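You operate a simulated robot arm through the tools that you are given. There is no shell and no other tool. Be economical: measure what you need, move in short steps, check, and stop when the job is done.

Carry out the task below with a simulated two-armed robot. There is one attempt and no reset: what you move stays moved.

## Task
Take the brown tin and leave it on the silver panel. Put the red stop on the top of the packing table. Open the right drawer of the parts bench, fetch the red chock and set it inside and shut the drawer again. Do these in any order.

Only the result counts: the job must be done as asked and must still hold three seconds after the hand-in. Knocking over, shifting, dropping, spilling or breaking anything else fails it.

## Robot
Two 7-joint arms with two-finger parallel grippers on one trunk, on a base that drives. Base frame: it is fixed to the floor where the robot stands at the start and does not move with it; the origin is under the middle of the robot, x ahead of it, y to its left, z up; the surface under the hand at the start is at about z = 0.84. Lengths are in m, angles in rad, forces in N, time in s.
The left shoulder is at the start at [0.045, 0.101, 1.11], the right one opposite. With the tool pointing down near the work surface each hand reaches from about 0.24 to 0.52 m from the robot's upright axis, wherever it stands, measured 20 degrees to its own side. Places, roughly: WC drawer2 [0.5, -4.7, 0.7]; red chock (9x13x8 cm) [-1.9, -6.6, 0.4]; red stop (3x3x4 cm) [0.3, -6.5, 0.8]; right drawer of the parts bench [0.4, -4.7, 0.8]; top of the packing table [0.5, -2.8, 0.8]. Payload 2.4 kg a hand.
Tool frame (each hand has its own): the origin (TCP) lies between the finger pads and is the grasp point; the fingertips stand 0.024 m ahead of it; z points along the fingers, y is the line along which they close. Largest opening 0.068 m; finger width 0.017, thickness 0.01; the body of the gripper, 0.04 by 0.07 m, starts 0.041 m behind the TCP.
Orientation is told as [roll, pitch, yaw] about the base's x, y, z axes, in that order, counted from this pose: with the fingers straight down and closing along the base's y, the tool's x points along the base's -x, its y along +y and its z along -z.

## Interface
- The arms move only by the tool drive_tool. It takes "left_increments", "right_increments" or both (then of equal length, played together; a hand with none holds still); each is a list of rows, each a list of 7 numbers: the turn, a rotation vector about the tool's x, y, z in rad, then the shift along the tool's x, y, z in m, then the finger opening in m, from 0 to 0.068. In form: [[wx, wy, wz, dx, dy, dz, claw], ...]. A call has 1 to 20 rows; each row shifts and turns the commanded pose from where the row before left it, along the tool's axes as they then stand. Rows are played at 5 a second. More than 0.05 m and 0.15 rad between two rows, or a gripper value outside its range, and nothing of the call is played. Where a pose cannot be reached the arm comes as near as it can. A force on the tool above 40 N (or 10 N above the force at the start of the call, whichever is more), or a blocked arm, ends the call early, and 0.2 s more pass. Each finger travels about 0.072 m/s and halts on what it meets, pressing with about 26 N; the grip force reading is that of the motor and also rises with nothing between the fingers. The clock runs only during rows and for 0.2 s after the last one: add rows that do not move to give the fingers time. It gives the time, the measured TCP pose, the force on the tool (base axes), the opening and the grip force at its end, in the units of the frame above (readings bear some noise), with the torque about the TCP (base axes, N m) and any sound that the robot's microphone picked up.
- Cameras (640 x 400 px; columns grow to the right, rows downward): "scene" is now at [0.1341, -0.0151, 1.2753]; the picture's right is [-0.15, -0.99, 0.00], its down [-0.50, 0.07, -0.86] and it looks along [0.85, -0.13, -0.51] (base axes); focal length 238 px, centre (320, 200). "left" rides on the left gripper at [0.084, -0.011, -0.075] in its tool frame; the picture's right is [0.13, 0.99, 0.00], its down [-0.60, 0.08, -0.79] and it looks along [-0.79, 0.10, 0.61] (tool axes); focal length 251 px, centre (320, 200). "right" rides on the right gripper at [0.084, 0.011, -0.075] in its tool frame; the picture's right is [-0.13, 0.99, 0.00], its down [-0.60, -0.08, -0.79] and it looks along [-0.79, -0.10, 0.61] (tool axes); focal length 251 px, centre (320, 200). There is no depth. A picture from a camera that has moved, and an enlarged one, comes with that camera's place and axes in the base frame and with its lens.
- get_image(camera): a new picture of that camera. It takes no simulated time.
- move_column(by): slides the trunk up (or, below 0, down) by that many m; the arms and the scene camera ride with it, the base frame stays. It gives what a move gives, with no picture.
- roll_base(legs): drives the robot by 1 to 6 legs, each [ahead, left, turn to the left] in m, m and rad, along the robot's own axes; the way and the turn of a leg run together, so that a leg with both is an arc; at most 1.5 m and 3.142 rad a leg. The arms and the cameras ride along, it lands a little off, and it stops where it bumps. It gives what a move gives.
- turn_head(pan, tilt): turns the head with the scene camera to pan (to the left, within 1.501 rad either way) and tilt (down, from -0.506 to 1.204), counted from straight ahead of the robot. It gives what a move gives.
- inspect(camera, box): a new picture of the part [left, top, right, bottom] of that camera's present view, enlarged. It takes no simulated time.
- finish_job(): hands the job in; it is judged then, once.

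Go step by step. Nothing tells you exact positions but the pictures and the camera data: compare them with the known pose of the tool, close in by small moves and look again before you grip or let go. The budget is 165 turns and 122 pictures, counting those below and the enlarged ones. Unless the task says otherwise, let go and move clear before handing in, and close with one line.

The tools are called after "Request:" as a command line: name --argument value ..., lists and objects as JSON in quotes. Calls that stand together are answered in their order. drive_tool: Moves the arms, as the interface text tells. Its arguments: {"type":"object","properties":{"left_increments":{"type":"array","items":{"type":"array","items":{"type":"number"}}},"right_increments":{"type":"array","items":{"type":"array","items":{"type":"number"}}}},"required":[]} The other tools are called the same way: move_column (by) slides the trunk up or down; roll_base (legs) drives the base; turn_head (pan, tilt) turns the head that bears the scene camera; get_image (camera) takes a picture; inspect (camera, box) takes an enlarged picture of a part of a camera's view; finish_job () hands the job in.

At the start:

```text
time_s: 0.0
left_eef_pos: [0.405, 0.1998, 1.0971]
left_tcp_rot: [0.0, 0.0, 0.0]
left_wrist_force: [0.6, 0.4, 0.2]
left_moment: [0.01, -0.02, -0.01]
left_opening: 0.0679
left_grip_force: 0.1
right_eef_pos: [0.3968, -0.1981, 1.1451]
right_tcp_rot: [0.0, -0.001, 0.001]
right_wrist_force: [-0.3, -0.5, -0.4]
right_moment: [0.01, 0.01, 0.0]
right_opening: 0.0681
right_grip_force: 0.1
trunk travel left (down, up): [-0.325, 0.524]
robot x, y, heading: [0.0005, -0.0037, -0.003]
head pan, tilt: [-0.147, 0.531]
```

scene: 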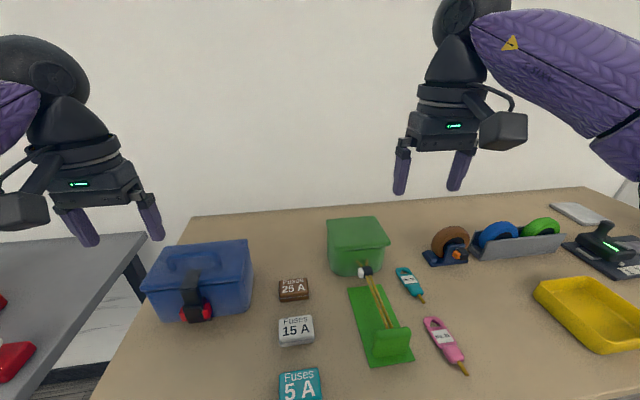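
right: 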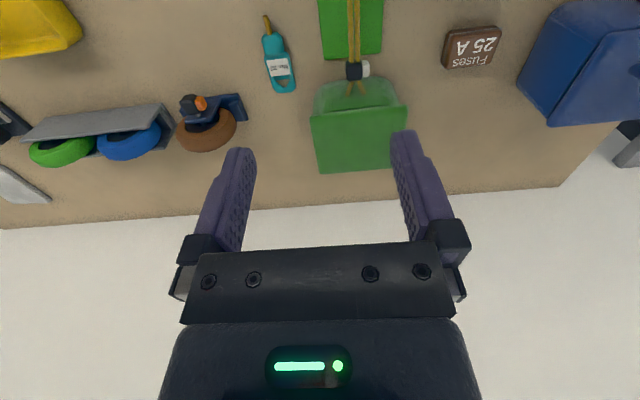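
left: 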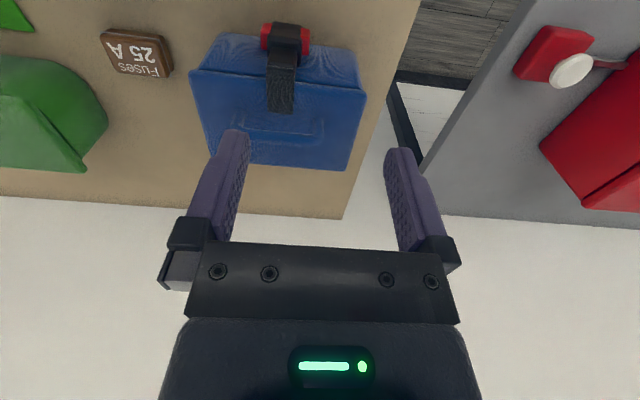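

I see a bench with a brown fuse tin (25 A) ahead, and a pale flat plate at the far right that may be the silver panel. I'll look closer and to the right.

Request:
turn_head --pan -0.7 --tilt 0.6

Request:
get_image --camera "scene"

Request:
turn_head --pan 0.5 --tilt 0.6

Request:
get_image --camera "scene"

Request:
turn_head --pan -1.4 --tilt 0.3

Request:
get_image --camera "scene"

```text
time_s: 1.0
left_eef_pos: [0.4049, 0.1996, 1.0975]
left_tcp_rot: [0.0, -0.001, 0.001]
left_wrist_force: [0.0, -0.2, -0.7]
left_moment: [-0.03, 0.0, -0.02]
left_opening: 0.0681
left_grip_force: 0.1
right_eef_pos: [0.3959, -0.1965, 1.1446]
right_tcp_rot: [-0.001, 0.0, 0.001]
right_wrist_force: [0.0, -0.7, 0.1]
right_moment: [-0.02, 0.01, -0.02]
right_opening: 0.0677
right_grip_force: 0.1
trunk travel left (down, up): [-0.325, 0.524]
robot x, y, heading: [0.0007, 0.0023, -0.001]
head pan, tilt: [-0.7, 0.6]
```

```text
118 pictures are left
camera scene: at [0.1124, -0.0589, 1.2691], right [-0.64, -0.77, 0.0], down [-0.43, 0.36, -0.82], along [0.63, -0.53, -0.57], focal length 238 px, centre (320, 200)
```

scene: 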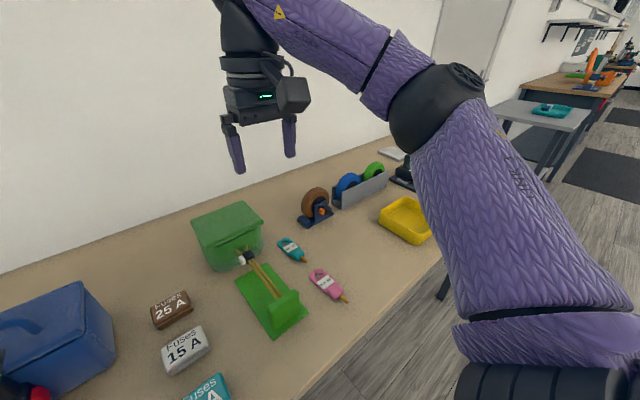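

```text
time_s: 2.4
left_eef_pos: [0.406, 0.199, 1.0974]
left_tcp_rot: [0.0, -0.001, 0.0]
left_wrist_force: [0.7, -0.6, 0.5]
left_moment: [-0.05, 0.03, -0.03]
left_opening: 0.0678
left_grip_force: 0.1
right_eef_pos: [0.3961, -0.1971, 1.1439]
right_tcp_rot: [0.0, 0.001, 0.0]
right_wrist_force: [1.1, -0.4, 1.2]
right_moment: [0.01, 0.01, 0.02]
right_opening: 0.0679
right_grip_force: 0.0
trunk travel left (down, up): [-0.325, 0.524]
robot x, y, heading: [-0.0038, 0.0034, 0.003]
head pan, tilt: [0.499, 0.6]
```

```text
117 pictures are left
camera scene: at [0.1224, 0.0403, 1.2691], right [0.48, -0.88, 0.0], down [-0.5, -0.27, -0.82], along [0.72, 0.39, -0.57], focal length 238 px, centre (320, 200)
```

scene: 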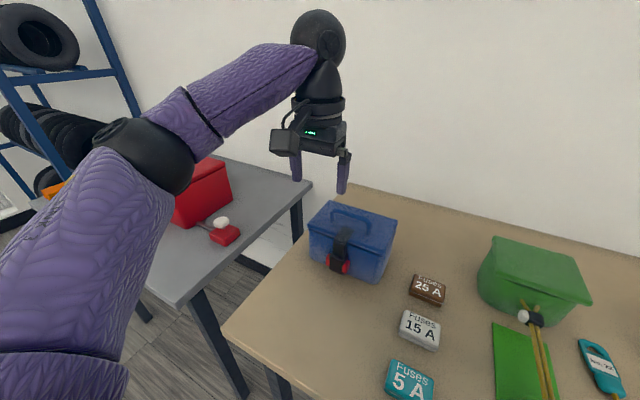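

```text
time_s: 4.2
left_eef_pos: [0.4049, 0.1994, 1.0974]
left_tcp_rot: [-0.001, -0.001, 0.0]
left_wrist_force: [-0.1, 0.5, -0.3]
left_moment: [0.01, -0.01, 0.03]
left_opening: 0.0679
left_grip_force: 0.1
right_eef_pos: [0.3955, -0.198, 1.1446]
right_tcp_rot: [0.0, 0.001, 0.002]
right_wrist_force: [1.3, 0.1, -1.0]
right_moment: [0.02, -0.01, -0.01]
right_opening: 0.0683
right_grip_force: 0.1
trunk travel left (down, up): [-0.325, 0.524]
robot x, y, heading: [-0.0018, 0.0023, -0.001]
head pan, tilt: [-1.4, 0.3]
```

```text
116 pictures are left
camera scene: at [0.0607, -0.094, 1.2966], right [-0.99, -0.17, 0.0], down [-0.05, 0.29, -0.96], along [0.16, -0.94, -0.3], focal length 238 px, centre (320, 200)
```

scene: 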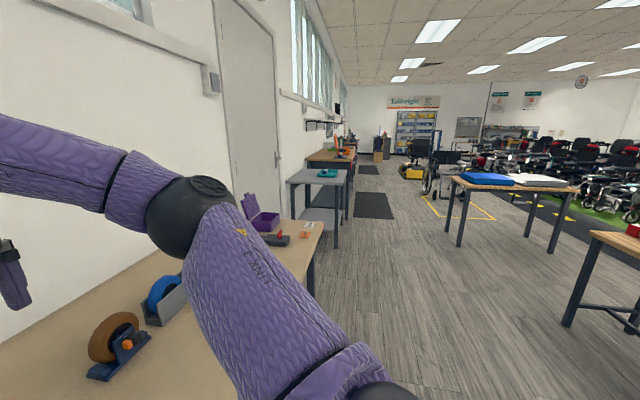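

The tin is around (0.46, -0.01). I'll inspect it, and the pale plate, enlarged.

Request:
turn_head --pan -0.3 --tilt 0.6

Request:
inspect --camera "scene" --box '[160, 200, 320, 300]'

Request:
inspect --camera "scene" --box '[400, 100, 640, 250]'

```text
time_s: 5.6
left_eef_pos: [0.4056, 0.2004, 1.0964]
left_tcp_rot: [0.001, -0.002, 0.0]
left_wrist_force: [0.6, -0.4, -0.8]
left_moment: [-0.03, 0.03, 0.02]
left_opening: 0.0681
left_grip_force: 0.0
right_eef_pos: [0.3958, -0.1978, 1.1432]
right_tcp_rot: [0.002, 0.002, 0.0]
right_wrist_force: [0.1, 0.5, 0.5]
right_moment: [-0.01, -0.01, 0.02]
right_opening: 0.0678
right_grip_force: 0.0
trunk travel left (down, up): [-0.325, 0.524]
robot x, y, heading: [0.0026, -0.0008, -0.002]
head pan, tilt: [-0.3, 0.6]
```

```text
4.00 times, centred on (240, 250) of scene
camera zoom: at [0.1292, -0.0282, 1.2691], right [-0.3, -0.96, 0.0], down [-0.54, 0.17, -0.82], along [0.79, -0.24, -0.57], focal length 951 px, centre (640, 0)
```

zoom: 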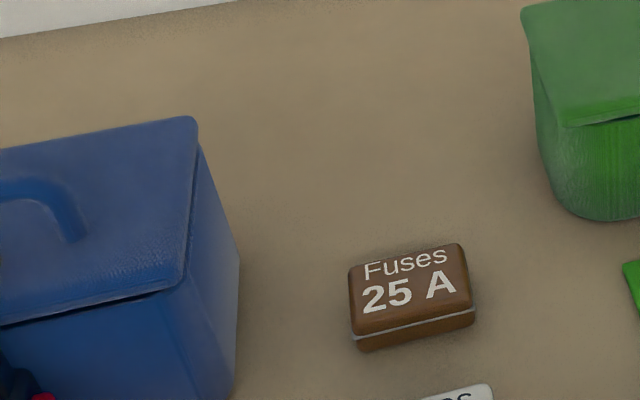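

```text
2.67 times, centred on (520, 175) of scene
camera zoom: at [0.1292, -0.0282, 1.2691], right [-0.3, -0.96, 0.0], down [-0.54, 0.17, -0.82], along [0.79, -0.24, -0.57], focal length 634 px, centre (-213, 267)
```

zoom: 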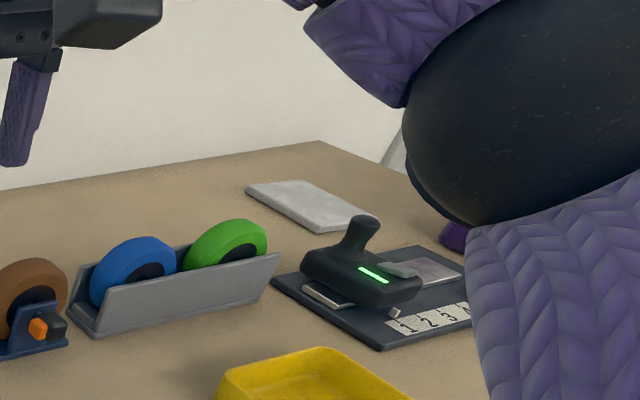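

The tin is a 0.06 (y) × 0.044 (x) box centred near (0.478, -0.006); the silver panel is at the far back right of this bench, near (0.65, -0.95). I'll check how close the base stands to the bench edge.

Request:
turn_head --pan 0.0 --tilt 1.2

Request:
get_image --camera "scene"

```text
time_s: 6.6
left_eef_pos: [0.4053, 0.1993, 1.0968]
left_tcp_rot: [0.0, 0.0, 0.001]
left_wrist_force: [0.0, -0.8, -0.1]
left_moment: [-0.02, -0.01, -0.02]
left_opening: 0.068
left_grip_force: 0.0
right_eef_pos: [0.3956, -0.1977, 1.144]
right_tcp_rot: [0.0, -0.001, -0.002]
right_wrist_force: [-0.2, 0.5, 0.6]
right_moment: [0.02, -0.02, -0.02]
right_opening: 0.0682
right_grip_force: 0.1
trunk travel left (down, up): [-0.325, 0.524]
robot x, y, heading: [-0.0002, 0.0004, 0.001]
head pan, tilt: [0.0, 1.201]
```

```text
113 pictures are left
camera scene: at [0.1007, -0.002, 1.2245], right [0.0, -1.0, 0.0], down [-0.93, 0.0, -0.36], along [0.36, 0.0, -0.93], focal length 238 px, centre (320, 200)
```

scene: 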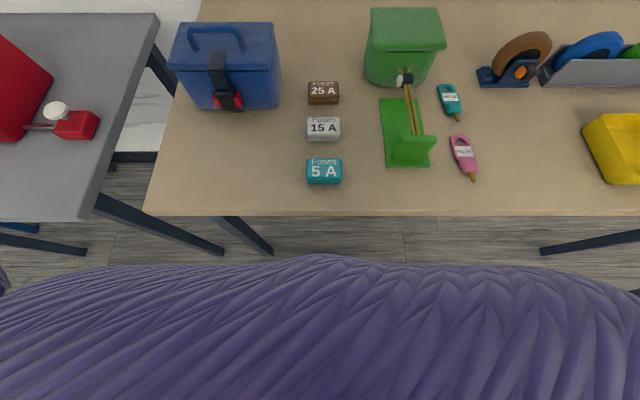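

The bench edge is at x≈0.22, chest at ≈0.14, so I can go forward only a few centimetres. I'll shift left so the tin lies in the right arm's zone and check the wrist turn while high.

Request:
roll_base --legs '[[0.03, 0.14, 0]]'

Request:
drive_tool --right_increments '[[0, 0, 0.15, 0, 0, 0, 0.068], [0, 0, 0.15, 0, 0, 0, 0.068], [0, 0, 0.15, 0, 0, 0, 0.068], [0, 0, 0.15, 0, 0, 0, 0.068], [0, 0, 0.15, 0, 0, 0, 0.068], [0, 0, 0.15, 0, 0, 0, 0.068], [0, 0, 0.15, 0, 0, 0, 0.068], [0, 0, 0.15, 0, 0, 0, 0.068], [0, 0, 0.15, 0, 0, 0, 0.068], [0, 0, 0.15, 0, 0, 0, 0.068], [0, 0, 0.07, 0, 0, 0, 0.068]]'

```text
time_s: 7.9
left_eef_pos: [0.4349, 0.3388, 1.0972]
left_tcp_rot: [0.0, 0.0, 0.0]
left_wrist_force: [-0.1, 0.1, 0.3]
left_moment: [0.05, 0.0, 0.0]
left_opening: 0.068
left_grip_force: 0.1
right_eef_pos: [0.4245, -0.058, 1.1432]
right_tcp_rot: [0.0, 0.001, -0.003]
right_wrist_force: [0.2, -0.1, 0.6]
right_moment: [-0.03, 0.0, 0.0]
right_opening: 0.0681
right_grip_force: 0.1
trunk travel left (down, up): [-0.325, 0.524]
robot x, y, heading: [0.0312, 0.1424, -0.0]
head pan, tilt: [0.0, 1.201]
```

```text
time_s: 10.3
left_eef_pos: [0.4344, 0.3384, 1.0976]
left_tcp_rot: [0.001, -0.001, -0.002]
left_wrist_force: [-0.4, -0.4, 0.0]
left_moment: [0.0, 0.03, 0.01]
left_opening: 0.0682
left_grip_force: 0.1
right_eef_pos: [0.4262, -0.0576, 1.1441]
right_tcp_rot: [0.0, 0.0, -1.573]
right_wrist_force: [0.0, -0.4, -0.1]
right_moment: [-0.01, -0.01, -0.01]
right_opening: 0.0681
right_grip_force: 0.0
trunk travel left (down, up): [-0.325, 0.524]
robot x, y, heading: [0.0299, 0.1414, -0.001]
head pan, tilt: [0.0, 1.201]
```

Wrist turned fine (yaw −1.57). I move over the tin, down to z≈0.96, and look.

Request:
drive_tool --right_increments '[[0, 0, 0, 0.026, 0.026, 0.0, 0.068], [0, 0, 0, 0.026, 0.026, 0.0, 0.068], [0, 0, 0, 0, 0, 0.045, 0.068], [0, 0, 0, 0, 0, 0.045, 0.068], [0, 0, 0, 0, 0, 0.045, 0.068], [0, 0, 0, 0, 0, 0.045, 0.068], [0, 0, 0, 0, 0, 0, 0.068]]'

Request:
get_image --camera "right"

Request:
get_image --camera "scene"

```text
time_s: 11.9
left_eef_pos: [0.4359, 0.3387, 1.0976]
left_tcp_rot: [0.0, 0.001, -0.002]
left_wrist_force: [0.2, -0.2, -0.1]
left_moment: [0.0, 0.02, 0.0]
left_opening: 0.0679
left_grip_force: 0.1
right_eef_pos: [0.4786, -0.006, 0.9629]
right_tcp_rot: [0.0, 0.001, -1.571]
right_wrist_force: [-0.2, -0.3, 0.2]
right_moment: [-0.02, 0.01, 0.02]
right_opening: 0.0679
right_grip_force: 0.2
trunk travel left (down, up): [-0.325, 0.524]
robot x, y, heading: [0.0292, 0.144, -0.001]
head pan, tilt: [0.0, 1.201]
```

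```text
112 pictures are left
camera right: at [0.4898, 0.0751, 1.0381], right [0.99, -0.13, 0.0], down [-0.08, -0.6, 0.79], along [-0.1, -0.79, -0.61], focal length 251 px, centre (320, 200)
```

right: 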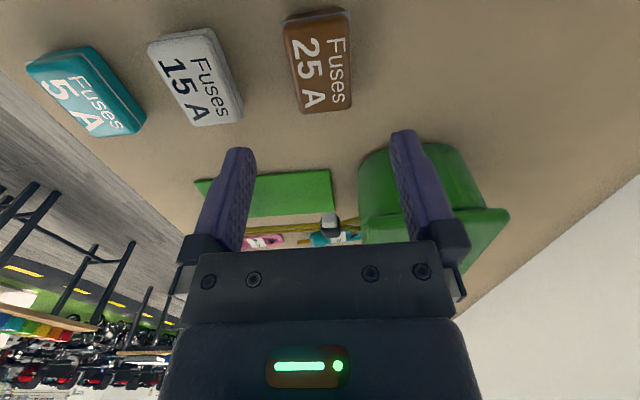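

```text
111 pictures are left
camera scene: at [0.1301, 0.1377, 1.2245], right [0.0, -1.0, 0.0], down [-0.93, 0.0, -0.36], along [0.36, 0.0, -0.93], focal length 238 px, centre (320, 200)
```

scene: 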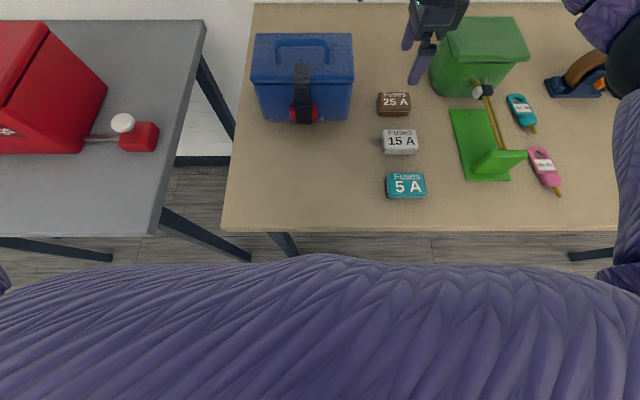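

Two views agree: the tin is centred at about (0.477, −0.005). Descend to TCP z≈0.871 and close gently.

Request:
drive_tool --right_increments '[[0, 0, 0, 0.0, 0, 0.04, 0.068], [0, 0, 0, 0, 0, 0.03, 0.068], [0, 0, 0, 0, 0, 0.02, 0.068], [0, 0, 0, 0, 0, 0, 0.068]]'

Request:
get_image --camera "right"

```text
time_s: 12.8
left_eef_pos: [0.4331, 0.3381, 1.098]
left_tcp_rot: [0.0, -0.001, -0.001]
left_wrist_force: [0.1, -0.2, -0.9]
left_moment: [0.0, -0.02, -0.03]
left_opening: 0.0681
left_grip_force: 0.1
right_eef_pos: [0.4778, -0.0061, 0.8786]
right_tcp_rot: [0.015, 0.013, -1.575]
right_wrist_force: [-8.8, -2.9, 19.2]
right_moment: [1.97, -0.54, 0.75]
right_opening: 0.0678
right_grip_force: 0.0
trunk travel left (down, up): [-0.325, 0.524]
robot x, y, heading: [0.0331, 0.1393, -0.004]
head pan, tilt: [0.0, 1.201]
stopped in row 4 (right hand): the force on the tool passed its limit at 46 N (the readings are from after the stop); the commanded pose is now the measured one
```

```text
110 pictures are left
camera right: at [0.4883, 0.0759, 0.9554], right [0.99, -0.13, 0.01], down [-0.09, -0.61, 0.78], along [-0.1, -0.78, -0.62], focal length 251 px, centre (320, 200)
```

right: 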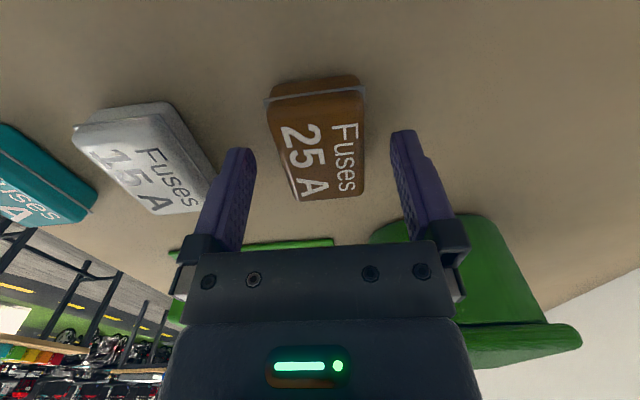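

The camera side of the gripper apparently touched the blue box (moment says contact on the +y side). I lift straight up and check that nothing moved.

Request:
drive_tool --right_increments '[[0, 0, 0, 0, 0, -0.02, 0.068], [0, 0, 0, 0, 0, -0.04, 0.068], [0, 0, 0, 0, 0, -0.05, 0.068], [0, 0, 0, 0, 0, -0.05, 0.068], [0, 0, 0, 0, -0.05, 0, 0.068], [0, 0, 0, 0, -0.05, 0, 0.068], [0, 0, 0, -0.05, 0, 0, 0.068], [0, 0, 0, -0.05, 0, 0, 0.068]]'

Request:
turn_head --pan -0.2 --tilt 0.8

Request:
get_image --camera "scene"

Request:
inspect --camera "scene" --box '[160, 80, 480, 280]'

```text
time_s: 14.6
left_eef_pos: [0.4355, 0.3389, 1.098]
left_tcp_rot: [-0.001, 0.0, -0.001]
left_wrist_force: [0.2, 0.3, 0.5]
left_moment: [0.01, 0.06, 0.02]
left_opening: 0.0683
left_grip_force: 0.0
right_eef_pos: [0.3775, -0.1089, 1.0342]
right_tcp_rot: [0.012, 0.008, -1.576]
right_wrist_force: [0.1, -0.2, 0.4]
right_moment: [0.03, -0.01, 0.03]
right_opening: 0.0682
right_grip_force: 0.1
trunk travel left (down, up): [-0.325, 0.524]
robot x, y, heading: [0.0303, 0.1402, 0.001]
head pan, tilt: [0.0, 1.201]
```

```text
time_s: 15.5
left_eef_pos: [0.435, 0.3384, 1.0975]
left_tcp_rot: [0.0, 0.0, -0.002]
left_wrist_force: [-0.6, 0.7, -0.6]
left_moment: [0.01, -0.02, -0.01]
left_opening: 0.0679
left_grip_force: 0.1
right_eef_pos: [0.3764, -0.1064, 1.036]
right_tcp_rot: [0.01, 0.011, -1.575]
right_wrist_force: [0.6, -0.1, -0.1]
right_moment: [-0.05, 0.03, 0.0]
right_opening: 0.0683
right_grip_force: 0.2
trunk travel left (down, up): [-0.325, 0.524]
robot x, y, heading: [0.0297, 0.14, 0.002]
head pan, tilt: [-0.201, 0.799]
```

```text
109 pictures are left
camera scene: at [0.1531, 0.1215, 1.2522], right [-0.2, -0.98, 0.0], down [-0.7, 0.14, -0.7], along [0.68, -0.14, -0.72], focal length 238 px, centre (320, 200)
```

scene: 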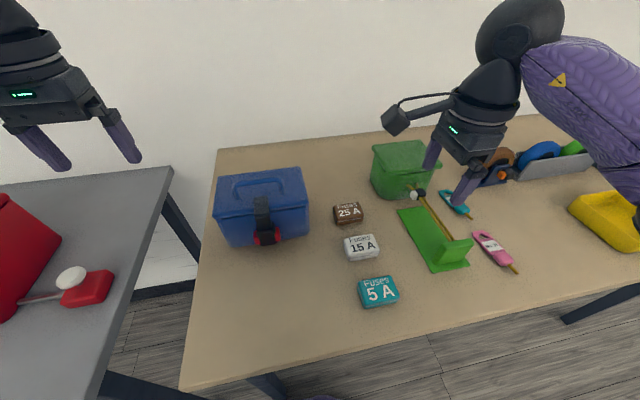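

```text
2.00 times, centred on (320, 180) of scene
camera zoom: at [0.1531, 0.1215, 1.2522], right [-0.2, -0.98, 0.0], down [-0.7, 0.14, -0.7], along [0.68, -0.14, -0.72], focal length 475 px, centre (320, 240)
```

zoom: 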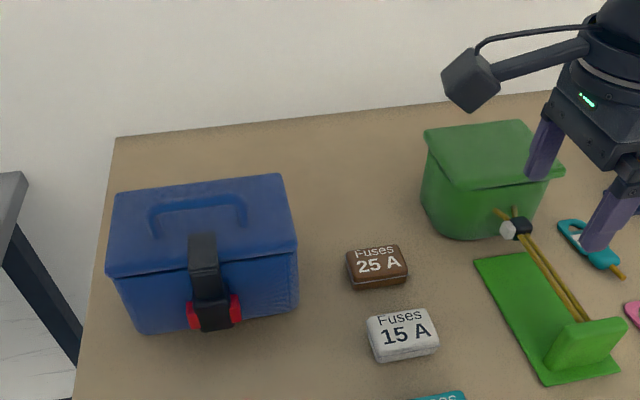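

Nothing has moved. I'll lean the hand about the closing axis (away from the blue box) so the camera clears it, move back above the tin and descend part-way.

Request:
drive_tool --right_increments '[[0, 0.12, 0, 0, 0, 0, 0.068], [0, 0.12, 0, 0, 0, 0, 0.068], [0, 0.12, 0, 0, 0, 0, 0.068], [0, 0.12, 0, 0, 0, 0, 0.068], [0, 0, 0, 0.0297, 0.0337, 0.0159, 0.068], [0, 0, 0, 0.0297, 0.0337, 0.0159, 0.068], [0, 0, 0, 0.0297, 0.0337, 0.0159, 0.068], [0, 0, 0, -0.0141, 0, 0.0265, 0.068], [0, 0, 0, -0.0141, 0, 0.0265, 0.068], [0, 0, 0, -0.0141, 0, 0.0265, 0.068], [0, 0, 0, 0, 0, 0, 0.068]]'

Request:
get_image --camera "right"

Request:
inspect --camera "scene" --box '[160, 80, 480, 280]'

```text
time_s: 17.9
left_eef_pos: [0.4357, 0.3389, 1.0967]
left_tcp_rot: [0.0, -0.001, -0.002]
left_wrist_force: [0.6, 0.3, 0.2]
left_moment: [-0.02, -0.01, 0.05]
left_opening: 0.0682
left_grip_force: 0.1
right_eef_pos: [0.479, -0.0059, 0.9451]
right_tcp_rot: [0.012, 0.491, -1.571]
right_wrist_force: [0.2, 0.5, -0.6]
right_moment: [0.0, -0.02, 0.0]
right_opening: 0.0679
right_grip_force: 0.1
trunk travel left (down, up): [-0.325, 0.524]
robot x, y, heading: [0.032, 0.1412, -0.002]
head pan, tilt: [-0.201, 0.799]
```

```text
107 pictures are left
camera right: at [0.4885, 0.0313, 1.0503], right [0.99, -0.12, -0.05], down [-0.09, -0.91, 0.41], along [-0.09, -0.41, -0.91], focal length 251 px, centre (320, 200)
```

right: 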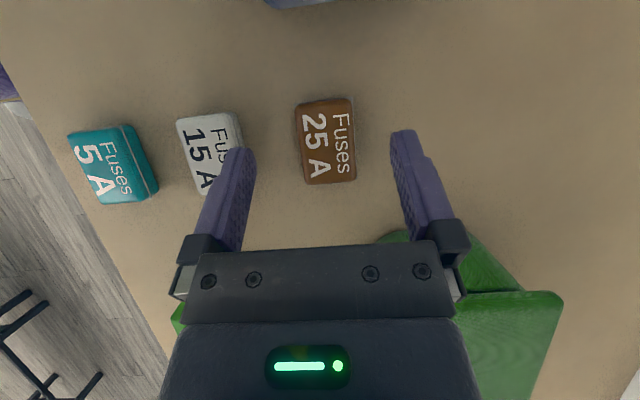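

```text
2.00 times, centred on (320, 180) of scene
camera zoom: at [0.1532, 0.1215, 1.2522], right [-0.2, -0.98, 0.0], down [-0.7, 0.14, -0.7], along [0.68, -0.14, -0.72], focal length 475 px, centre (320, 240)
```

zoom: 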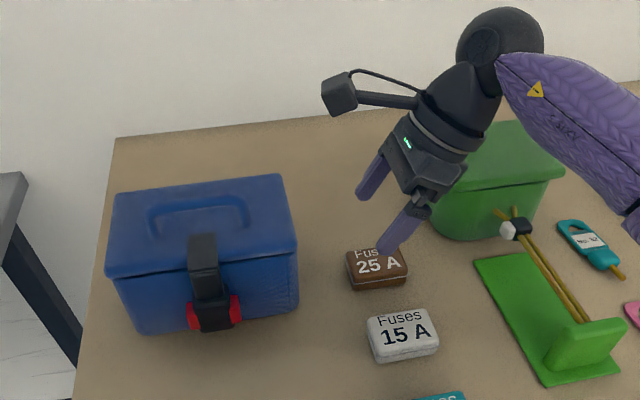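

The tin matches (0.480, −0.006). I reduce the lean slightly to keep clear of the green lid too, then descend.

Request:
drive_tool --right_increments '[[0, -0.12, 0, 0, 0, 0, 0.068], [0, 0, 0, -0.0091, 0, 0.0233, 0.068], [0, 0, 0, -0.0091, 0, 0.0233, 0.068], [0, 0, 0, -0.0091, 0, 0.0233, 0.068], [0, 0, 0, 0, 0, 0, 0.068]]'

Request:
get_image --camera "right"

```text
time_s: 19.1
left_eef_pos: [0.4355, 0.339, 1.0966]
left_tcp_rot: [0.002, 0.0, -0.001]
left_wrist_force: [-0.1, -1.1, -0.1]
left_moment: [0.01, 0.0, -0.04]
left_opening: 0.0678
left_grip_force: 0.1
right_eef_pos: [0.4806, -0.0048, 0.8694]
right_tcp_rot: [0.011, 0.369, -1.571]
right_wrist_force: [-0.7, 0.5, 0.3]
right_moment: [-0.01, 0.0, 0.02]
right_opening: 0.0679
right_grip_force: 0.1
trunk travel left (down, up): [-0.325, 0.524]
robot x, y, heading: [0.0303, 0.1399, -0.005]
head pan, tilt: [-0.201, 0.799]
```

```text
105 pictures are left
camera right: at [0.4901, 0.0442, 0.97], right [0.99, -0.13, -0.04], down [-0.09, -0.85, 0.52], along [-0.1, -0.51, -0.85], focal length 251 px, centre (320, 200)
```

right: 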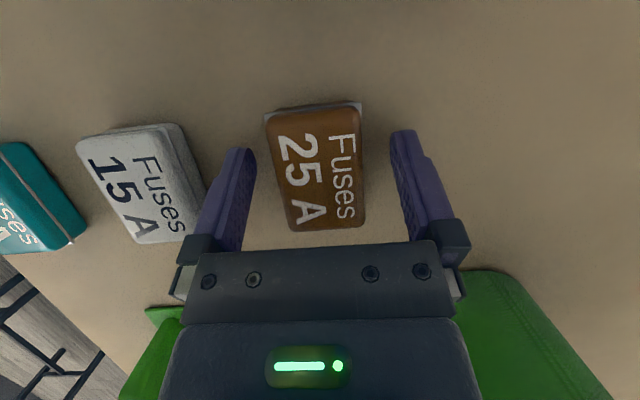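

Aligned around the tin with no contact; close the fingers and give them time.

Request:
drive_tool --right_increments '[[0, 0, 0, 0, 0, 0, 0.05], [0, 0, 0, 0, 0, 0, 0.04], [0, 0, 0, 0, 0, 0, 0.03], [0, 0, 0, 0, 0, 0, 0.03], [0, 0, 0, 0, 0, 0, 0.03]]'

Request:
get_image --camera "right"

```text
time_s: 20.3
left_eef_pos: [0.4354, 0.338, 1.0959]
left_tcp_rot: [0.0, -0.001, -0.001]
left_wrist_force: [0.3, -0.4, 0.1]
left_moment: [-0.02, -0.02, 0.02]
left_opening: 0.0683
left_grip_force: 0.1
right_eef_pos: [0.4799, -0.0058, 0.8701]
right_tcp_rot: [0.013, 0.37, -1.571]
right_wrist_force: [0.5, -0.7, 0.0]
right_moment: [0.01, 0.01, -0.03]
right_opening: 0.0414
right_grip_force: 25.5
trunk travel left (down, up): [-0.325, 0.524]
robot x, y, heading: [0.027, 0.1359, -0.001]
head pan, tilt: [-0.201, 0.799]
```

```text
104 pictures are left
camera right: at [0.4901, 0.0442, 0.9703], right [0.99, -0.13, -0.04], down [-0.09, -0.85, 0.52], along [-0.1, -0.51, -0.85], focal length 251 px, centre (320, 200)
```

right: 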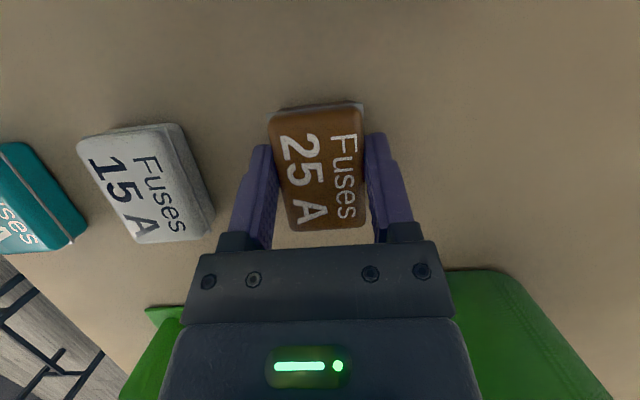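

Grip holds at 0.041. Lift straight up and straighten the wrist, then look towards the panel.

Request:
drive_tool --right_increments '[[0, 0, 0, 0.0091, 0, -0.0233, 0.03], [0, 0, 0, 0.0145, 0, -0.0373, 0.03], [0, 0, 0, 0.0145, 0, -0.0373, 0.03], [0, 0, 0, 0.0145, 0, -0.0373, 0.03], [0, 0, 0, 0.0145, 0, -0.0373, 0.03], [0, 0, 0, 0.0145, 0, -0.0373, 0.03], [0, -0.12, 0, 0, 0, 0, 0.03], [0, -0.12, 0, 0, 0, 0, 0.03], [0, -0.13, 0, 0, 0, 0, 0.03], [0, 0, 0, 0, 0, 0, 0.03]]'

Request:
turn_head --pan -0.9 --tilt 0.5

Request:
get_image --camera "scene"

Request:
get_image --camera "right"

```text
time_s: 22.5
left_eef_pos: [0.4353, 0.3396, 1.0981]
left_tcp_rot: [0.001, 0.0, -0.003]
left_wrist_force: [0.2, 0.3, 0.0]
left_moment: [0.03, 0.06, 0.04]
left_opening: 0.0679
left_grip_force: 0.1
right_eef_pos: [0.4785, -0.0055, 1.0971]
right_tcp_rot: [0.011, -0.001, -1.576]
right_wrist_force: [0.3, -0.5, 0.0]
right_moment: [0.03, 0.0, 0.03]
right_opening: 0.0299
right_grip_force: 0.0
trunk travel left (down, up): [-0.325, 0.524]
robot x, y, heading: [0.0305, 0.1396, 0.0]
head pan, tilt: [-0.201, 0.799]
```

```text
time_s: 23.6
left_eef_pos: [0.4361, 0.3381, 1.0967]
left_tcp_rot: [0.0, 0.0, -0.003]
left_wrist_force: [0.6, 0.0, -0.3]
left_moment: [0.01, -0.02, 0.0]
left_opening: 0.0679
left_grip_force: 0.1
right_eef_pos: [0.4786, -0.0068, 1.097]
right_tcp_rot: [0.01, 0.001, -1.576]
right_wrist_force: [0.1, 0.6, 0.3]
right_moment: [0.02, 0.0, 0.0]
right_opening: 0.03
right_grip_force: 0.0
trunk travel left (down, up): [-0.325, 0.524]
robot x, y, heading: [0.0318, 0.1423, -0.005]
head pan, tilt: [-0.901, 0.499]
```

```text
103 pictures are left
camera scene: at [0.1306, 0.0664, 1.2781], right [-0.78, -0.62, 0.0], down [-0.3, 0.38, -0.88], along [0.54, -0.69, -0.48], focal length 238 px, centre (320, 200)
```

scene: 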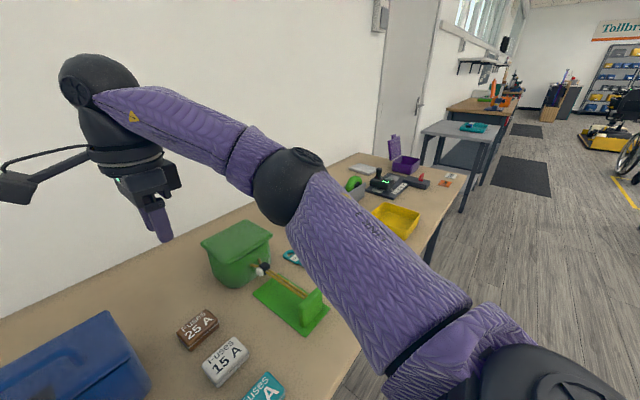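

```text
102 pictures are left
camera right: at [0.4895, 0.0761, 1.1709], right [0.99, -0.13, 0.01], down [-0.09, -0.6, 0.79], along [-0.1, -0.79, -0.61], focal length 251 px, centre (320, 200)
```

right: 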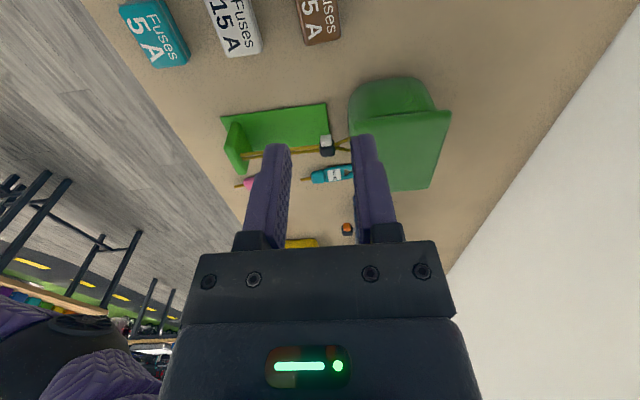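

The tin slipped out early and stayed on the bench; I gripped too high. Look at its present place closely.

Request:
inspect --camera "scene" --box '[120, 260, 312, 380]'

Request:
turn_head --pan -0.2 --tilt 0.8

Request:
inspect --camera "scene" --box '[280, 160, 440, 260]'

```text
3.33 times, centred on (216, 320) of scene
camera zoom: at [0.1306, 0.0664, 1.2781], right [-0.78, -0.62, 0.0], down [-0.3, 0.38, -0.88], along [0.54, -0.69, -0.48], focal length 792 px, centre (667, -200)
```

zoom: 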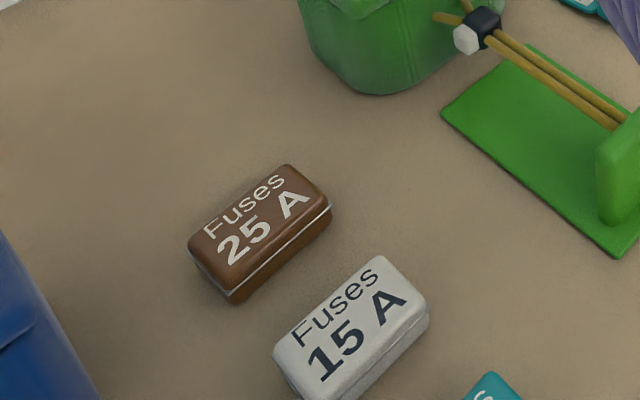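

```text
time_s: 24.6
left_eef_pos: [0.4349, 0.3392, 1.0974]
left_tcp_rot: [0.001, 0.001, -0.002]
left_wrist_force: [-0.3, 0.6, -0.5]
left_moment: [-0.01, -0.01, 0.0]
left_opening: 0.0682
left_grip_force: 0.0
right_eef_pos: [0.4786, -0.0066, 1.0967]
right_tcp_rot: [0.011, 0.002, -1.575]
right_wrist_force: [-0.6, 0.3, -0.3]
right_moment: [-0.02, 0.03, -0.03]
right_opening: 0.0299
right_grip_force: 0.1
trunk travel left (down, up): [-0.325, 0.524]
robot x, y, heading: [0.0292, 0.1391, -0.002]
head pan, tilt: [-0.201, 0.799]
```

```text
4.00 times, centred on (360, 210) of scene
camera zoom: at [0.1532, 0.1215, 1.2522], right [-0.2, -0.98, 0.0], down [-0.7, 0.14, -0.7], along [0.68, -0.14, -0.72], focal length 951 px, centre (160, 160)
```

zoom: 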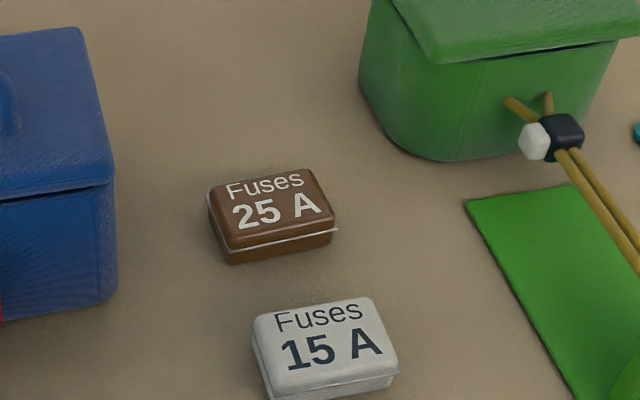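

Triangulation puts the bench at z=0.840 and the tin only ~2 cm high at (0.478, −0.007). I go back the same way but with fingertips nearly touching the bench.

Request:
drive_tool --right_increments '[[0, 0.12, 0, 0, 0, 0, 0.068], [0, 0.12, 0, 0, 0, 0, 0.068], [0, 0.12, 0, 0, 0, 0, 0.068], [0, 0, 0, -0.0145, 0, 0.0373, 0.068], [0, 0, 0, -0.0145, 0, 0.0373, 0.068], [0, 0, 0, -0.0145, 0, 0.0373, 0.068], [0, 0, 0, -0.0145, 0, 0.0373, 0.068], [0, 0, 0, -0.0145, 0, 0.0373, 0.068], [0, 0, 0, -0.0091, 0, 0.0233, 0.068], [0, 0, 0, -0.0022, 0, 0.0056, 0.068], [0, 0, 0, 0, 0, 0, 0.068]]'

Request:
inspect --camera "scene" --box '[280, 160, 440, 260]'

```text
time_s: 27.0
left_eef_pos: [0.4327, 0.3396, 1.0989]
left_tcp_rot: [0.001, -0.002, -0.002]
left_wrist_force: [-0.3, 0.1, 0.5]
left_moment: [-0.02, 0.0, -0.03]
left_opening: 0.0682
left_grip_force: 0.1
right_eef_pos: [0.4804, -0.0103, 0.8654]
right_tcp_rot: [0.017, 0.362, -1.57]
right_wrist_force: [1.0, -5.5, 31.3]
right_moment: [-0.11, 1.09, 0.35]
right_opening: 0.0671
right_grip_force: 0.0
trunk travel left (down, up): [-0.325, 0.524]
robot x, y, heading: [0.0281, 0.1436, -0.004]
head pan, tilt: [-0.201, 0.799]
```

```text
4.00 times, centred on (360, 210) of scene
camera zoom: at [0.1511, 0.1215, 1.2528], right [-0.2, -0.98, 0.0], down [-0.7, 0.14, -0.7], along [0.68, -0.14, -0.72], focal length 951 px, centre (160, 160)
```

zoom: 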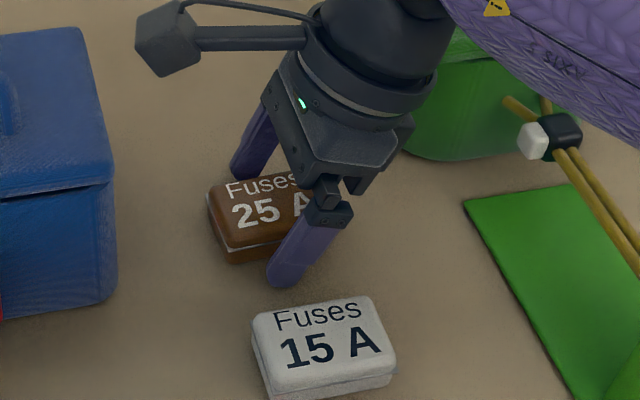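

Fingertips touch the bench, mostly the near finger. I rise 1.5 mm, level by a small turn, and close.

Request:
drive_tool --right_increments '[[0, 0, 0, 0.0007, 0, -0.0018, 0.068], [0.012, 0, 0, 0, 0, 0, 0.068], [0, 0, 0, 0, 0, 0, 0.068]]'

```text
time_s: 27.8
left_eef_pos: [0.4344, 0.3375, 1.096]
left_tcp_rot: [0.001, 0.0, -0.003]
left_wrist_force: [-0.6, 0.0, -1.0]
left_moment: [0.0, 0.02, 0.02]
left_opening: 0.068
left_grip_force: 0.2
right_eef_pos: [0.4809, -0.009, 0.8657]
right_tcp_rot: [-0.002, 0.358, -1.572]
right_wrist_force: [-1.9, -2.9, 5.8]
right_moment: [-0.06, -0.21, -0.16]
right_opening: 0.0669
right_grip_force: 0.1
trunk travel left (down, up): [-0.325, 0.524]
robot x, y, heading: [0.0283, 0.139, -0.005]
head pan, tilt: [-0.201, 0.799]
```

Nearly free and level now. Close and lift slowly by 3 cm.

Request:
drive_tool --right_increments '[[0, 0, 0, 0, 0, 0, 0.05], [0, 0, 0, 0, 0, 0, 0.03], [0, 0, 0, 0, 0, 0, 0.01], [0, 0, 0, 0, 0, 0, 0.0], [0, 0, 0, 0, 0, 0, 0.0], [0, 0, 0, 0.002, 0, -0.005, 0.0], [0, 0, 0, 0.002, 0, -0.005, 0.0], [0, 0, 0, 0.004, 0, -0.01, 0.0], [0, 0, 0, 0.004, 0, -0.01, 0.0]]'

Request:
get_image --camera "right"

```text
time_s: 29.8
left_eef_pos: [0.435, 0.3375, 1.0972]
left_tcp_rot: [0.0, 0.0, -0.001]
left_wrist_force: [0.3, -0.3, 0.0]
left_moment: [0.0, 0.0, 0.04]
left_opening: 0.0676
left_grip_force: 0.1
right_eef_pos: [0.4806, -0.0071, 0.8985]
right_tcp_rot: [-0.001, 0.359, -1.574]
right_wrist_force: [0.7, 0.2, 0.1]
right_moment: [0.01, 0.0, -0.01]
right_opening: 0.0414
right_grip_force: 26.1
trunk travel left (down, up): [-0.325, 0.524]
robot x, y, heading: [0.0266, 0.1398, 0.0]
head pan, tilt: [-0.201, 0.799]
```

```text
98 pictures are left
camera right: at [0.4916, 0.0429, 0.9987], right [0.99, -0.12, -0.05], down [-0.08, -0.84, 0.53], along [-0.1, -0.52, -0.85], focal length 251 px, centre (320, 200)
```

right: 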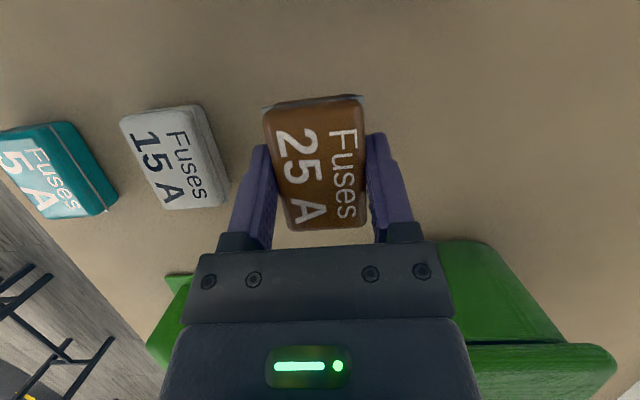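

The tin rides along now. Lift more, gently.

Request:
drive_tool --right_increments '[[0, 0, 0, 0.007, 0, -0.0187, 0], [0, 0, 0, 0.007, 0, -0.0187, 0], [0, 0, 0, 0.007, 0, -0.0187, 0], [0, 0, 0, 0.007, 0, -0.0187, 0], [0, 0, 0, 0.007, 0, -0.0187, 0], [0, 0, 0, 0.007, 0, -0.0187, 0], [0, 0, 0, 0.007, 0, -0.0187, 0], [0, 0, 0, 0.007, 0, -0.0187, 0], [0, 0, 0, 0, 0, 0, 0]]'

Request:
get_image --camera "right"

```text
time_s: 31.8
left_eef_pos: [0.4358, 0.3375, 1.0977]
left_tcp_rot: [0.001, -0.002, -0.001]
left_wrist_force: [-0.1, 0.5, -1.2]
left_moment: [0.02, 0.01, 0.02]
left_opening: 0.068
left_grip_force: 0.1
right_eef_pos: [0.4816, -0.0084, 1.0587]
right_tcp_rot: [0.0, 0.36, -1.572]
right_wrist_force: [0.4, -0.1, -0.8]
right_moment: [0.02, 0.01, 0.01]
right_opening: 0.0414
right_grip_force: 25.5
trunk travel left (down, up): [-0.325, 0.524]
robot x, y, heading: [0.0262, 0.1408, 0.001]
head pan, tilt: [-0.201, 0.799]
```

```text
97 pictures are left
camera right: at [0.4926, 0.0423, 1.1576], right [0.99, -0.12, -0.05], down [-0.08, -0.84, 0.53], along [-0.1, -0.52, -0.85], focal length 251 px, centre (320, 200)
```

right: 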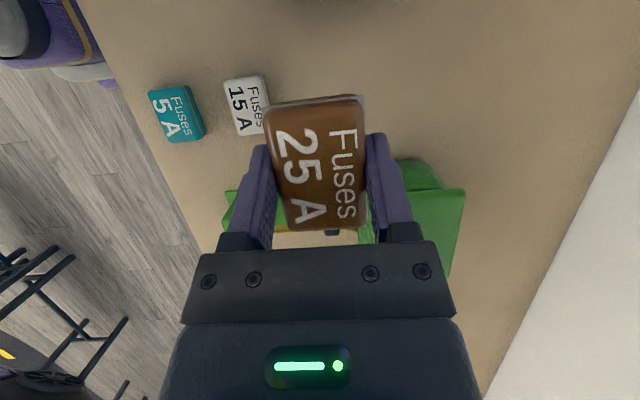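

Held firmly. I level the wrist, then drive right along the bench for a view of the panel.

Request:
drive_tool --right_increments '[[0, -0.06, 0, 0, 0, 0, 0], [0, -0.06, 0, 0, 0, 0, 0], [0, -0.06, 0, 0, 0, 0, 0], [0, -0.06, 0, 0, 0, 0, 0], [0, -0.06, 0, 0, 0, 0, 0], [0, -0.06, 0, 0, 0, 0, 0], [0, 0, 0, 0, 0, 0, 0]]'

Request:
roll_base --legs '[[0, -0.85, 0]]'

Request:
turn_head --pan -0.2 --tilt 0.75

Request:
get_image --camera "scene"

Request:
get_image --camera "right"

```text
time_s: 33.4
left_eef_pos: [0.4347, 0.3384, 1.0982]
left_tcp_rot: [-0.001, 0.0, 0.0]
left_wrist_force: [-0.5, 0.2, -0.5]
left_moment: [0.02, -0.03, -0.01]
left_opening: 0.068
left_grip_force: 0.1
right_eef_pos: [0.4806, -0.0092, 1.0574]
right_tcp_rot: [0.001, -0.001, -1.572]
right_wrist_force: [0.1, -0.1, -0.6]
right_moment: [0.02, 0.0, -0.01]
right_opening: 0.0414
right_grip_force: 25.8
trunk travel left (down, up): [-0.325, 0.524]
robot x, y, heading: [0.0322, 0.1392, -0.002]
head pan, tilt: [-0.201, 0.799]
```

```text
time_s: 38.0
left_eef_pos: [0.4323, -0.5185, 1.0967]
left_tcp_rot: [0.0, -0.001, -0.011]
left_wrist_force: [-0.4, -1.4, 0.2]
left_moment: [0.01, -0.04, -0.03]
left_opening: 0.0681
left_grip_force: 0.0
right_eef_pos: [0.4738, -0.8651, 1.0588]
right_tcp_rot: [-0.002, 0.0, -1.579]
right_wrist_force: [0.5, -0.1, -1.0]
right_moment: [0.04, 0.01, 0.01]
right_opening: 0.0409
right_grip_force: 25.4
trunk travel left (down, up): [-0.325, 0.524]
robot x, y, heading: [0.0247, -0.7103, -0.005]
head pan, tilt: [-0.201, 0.799]
```

```text
time_s: 38.6
left_eef_pos: [0.4321, -0.5181, 1.0979]
left_tcp_rot: [0.0, -0.001, -0.009]
left_wrist_force: [0.2, -0.7, 0.2]
left_moment: [-0.03, 0.0, 0.02]
left_opening: 0.0679
left_grip_force: 0.1
right_eef_pos: [0.4751, -0.8652, 1.0583]
right_tcp_rot: [0.0, 0.001, -1.58]
right_wrist_force: [0.3, 0.2, -1.0]
right_moment: [0.0, 0.03, 0.01]
right_opening: 0.0416
right_grip_force: 26.6
trunk travel left (down, up): [-0.325, 0.524]
robot x, y, heading: [0.0242, -0.7137, -0.01]
head pan, tilt: [-0.201, 0.75]
```

```text
96 pictures are left
camera scene: at [0.1503, -0.7332, 1.2562], right [-0.21, -0.98, 0.0], down [-0.67, 0.14, -0.73], along [0.71, -0.15, -0.68], focal length 238 px, centre (320, 200)
```

scene: 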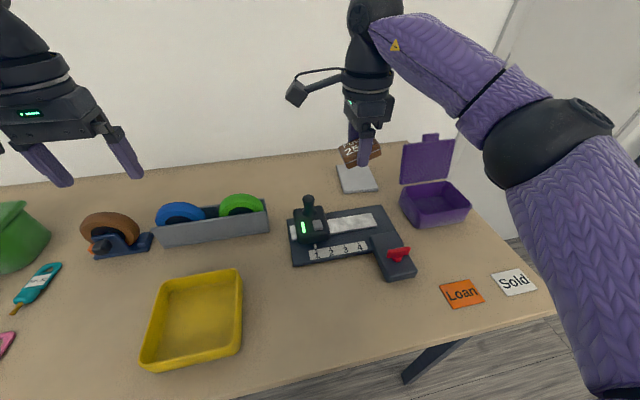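

```text
95 pictures are left
camera right: at [0.4864, -0.7827, 1.1332], right [0.99, -0.14, 0.0], down [-0.08, -0.6, 0.79], along [-0.11, -0.79, -0.61], focal length 251 px, centre (320, 200)
```

right: 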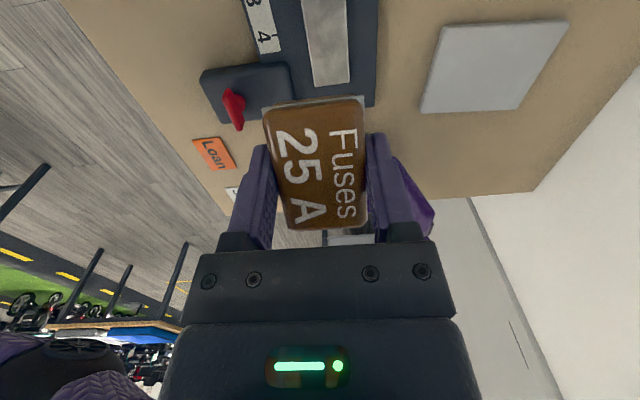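

The panel spans about x 0.59–0.705, y −0.895 to −0.995 — too far from the front edge. The bench ends at y≈−1.19, so I'd go around to the right end. Look at the room there.

Request:
turn_head --pan -1.1 --tilt 0.5

Request:
get_image --camera "scene"

Request:
turn_head --pan -1.5 --tilt 0.3

Request:
get_image --camera "scene"

```text
time_s: 39.8
left_eef_pos: [0.4307, -0.5181, 1.0974]
left_tcp_rot: [-0.001, 0.002, -0.011]
left_wrist_force: [0.1, -0.4, -0.2]
left_moment: [-0.01, 0.02, 0.02]
left_opening: 0.068
left_grip_force: 0.1
right_eef_pos: [0.4745, -0.8649, 1.0588]
right_tcp_rot: [0.0, 0.0, -1.581]
right_wrist_force: [1.4, 0.0, -1.3]
right_moment: [0.01, 0.02, -0.01]
right_opening: 0.0415
right_grip_force: 26.1
trunk travel left (down, up): [-0.325, 0.524]
robot x, y, heading: [0.0253, -0.7107, -0.006]
head pan, tilt: [-1.1, 0.499]
```

```text
94 pictures are left
camera scene: at [0.1099, -0.7973, 1.2782], right [-0.9, -0.45, 0.0], down [-0.21, 0.43, -0.88], along [0.39, -0.79, -0.48], focal length 238 px, centre (320, 200)
```

scene: 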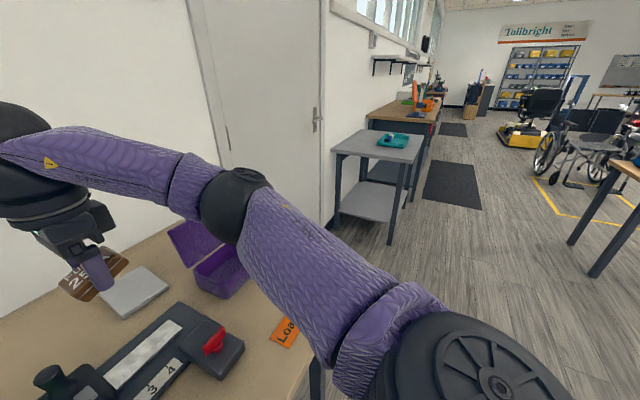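

```text
time_s: 40.7
left_eef_pos: [0.4316, -0.518, 1.0975]
left_tcp_rot: [0.001, -0.002, -0.011]
left_wrist_force: [-0.7, -0.3, -0.3]
left_moment: [-0.02, 0.02, -0.02]
left_opening: 0.0679
left_grip_force: 0.1
right_eef_pos: [0.4737, -0.8655, 1.0579]
right_tcp_rot: [0.0, 0.0, -1.579]
right_wrist_force: [-0.6, -0.3, -0.6]
right_moment: [0.01, 0.07, -0.01]
right_opening: 0.0411
right_grip_force: 25.5
trunk travel left (down, up): [-0.325, 0.524]
robot x, y, heading: [0.026, -0.7117, -0.006]
head pan, tilt: [-1.499, 0.3]
```

```text
93 pictures are left
camera scene: at [0.0751, -0.8091, 1.2966], right [-1.0, -0.06, 0.0], down [-0.02, 0.3, -0.96], along [0.06, -0.95, -0.3], focal length 238 px, centre (320, 200)
```

scene: 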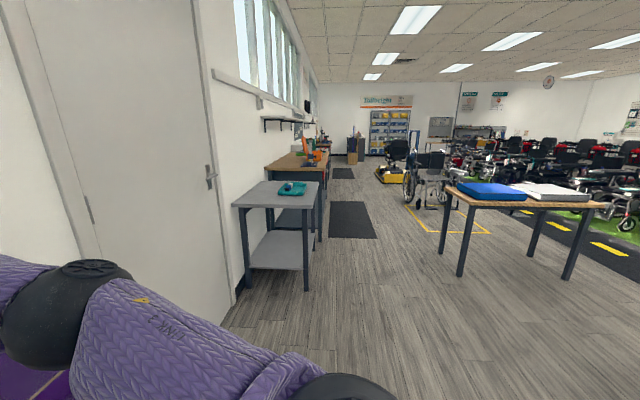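

The space beyond the bench end is free. I back off, pass the corner, turn left ~70° and check before closing in.

Request:
roll_base --legs '[[-0.35, 0, 0], [0, -0.75, 0], [0, 0, 1.22]]'

Request:
turn_head --pan -0.4 --tilt 0.5

Request:
get_image --camera "scene"

```text
time_s: 49.6
left_eef_pos: [-0.3825, -1.0029, 1.097]
left_tcp_rot: [-0.001, 0.0, 1.251]
left_wrist_force: [0.2, -0.1, 0.5]
left_moment: [0.01, 0.02, -0.01]
left_opening: 0.0677
left_grip_force: 0.1
right_eef_pos: [-0.0378, -1.0669, 1.0572]
right_tcp_rot: [0.001, 0.0, -0.318]
right_wrist_force: [0.1, 0.2, -0.4]
right_moment: [0.02, 0.0, 0.04]
right_opening: 0.0412
right_grip_force: 25.9
trunk travel left (down, up): [-0.325, 0.524]
robot x, y, heading: [-0.3219, -1.4484, 1.251]
head pan, tilt: [-1.499, 0.3]
```

```text
time_s: 51.0
left_eef_pos: [-0.3825, -1.0023, 1.0966]
left_tcp_rot: [0.001, 0.001, 1.252]
left_wrist_force: [0.9, 0.1, -0.3]
left_moment: [0.03, 0.0, -0.02]
left_opening: 0.0679
left_grip_force: 0.0
right_eef_pos: [-0.037, -1.0675, 1.0596]
right_tcp_rot: [0.0, 0.0, -0.318]
right_wrist_force: [0.2, -0.5, -1.0]
right_moment: [0.0, 0.0, -0.01]
right_opening: 0.0414
right_grip_force: 26.3
trunk travel left (down, up): [-0.325, 0.524]
robot x, y, heading: [-0.3203, -1.4534, 1.247]
head pan, tilt: [-0.4, 0.499]
```

```text
92 pictures are left
camera scene: at [-0.2448, -1.3418, 1.2782], right [0.75, -0.66, 0.0], down [-0.32, -0.36, -0.88], along [0.58, 0.66, -0.48], focal length 238 px, centre (320, 200)
```

scene: 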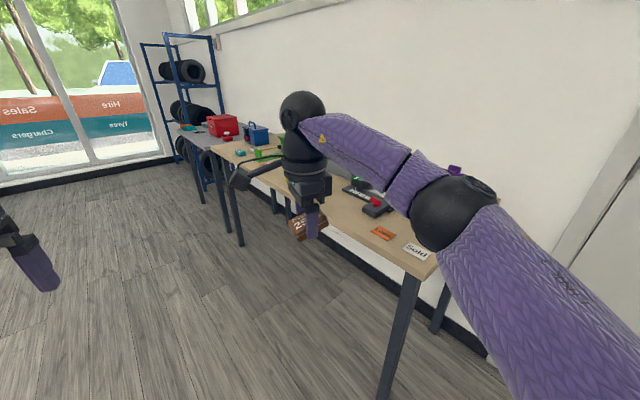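

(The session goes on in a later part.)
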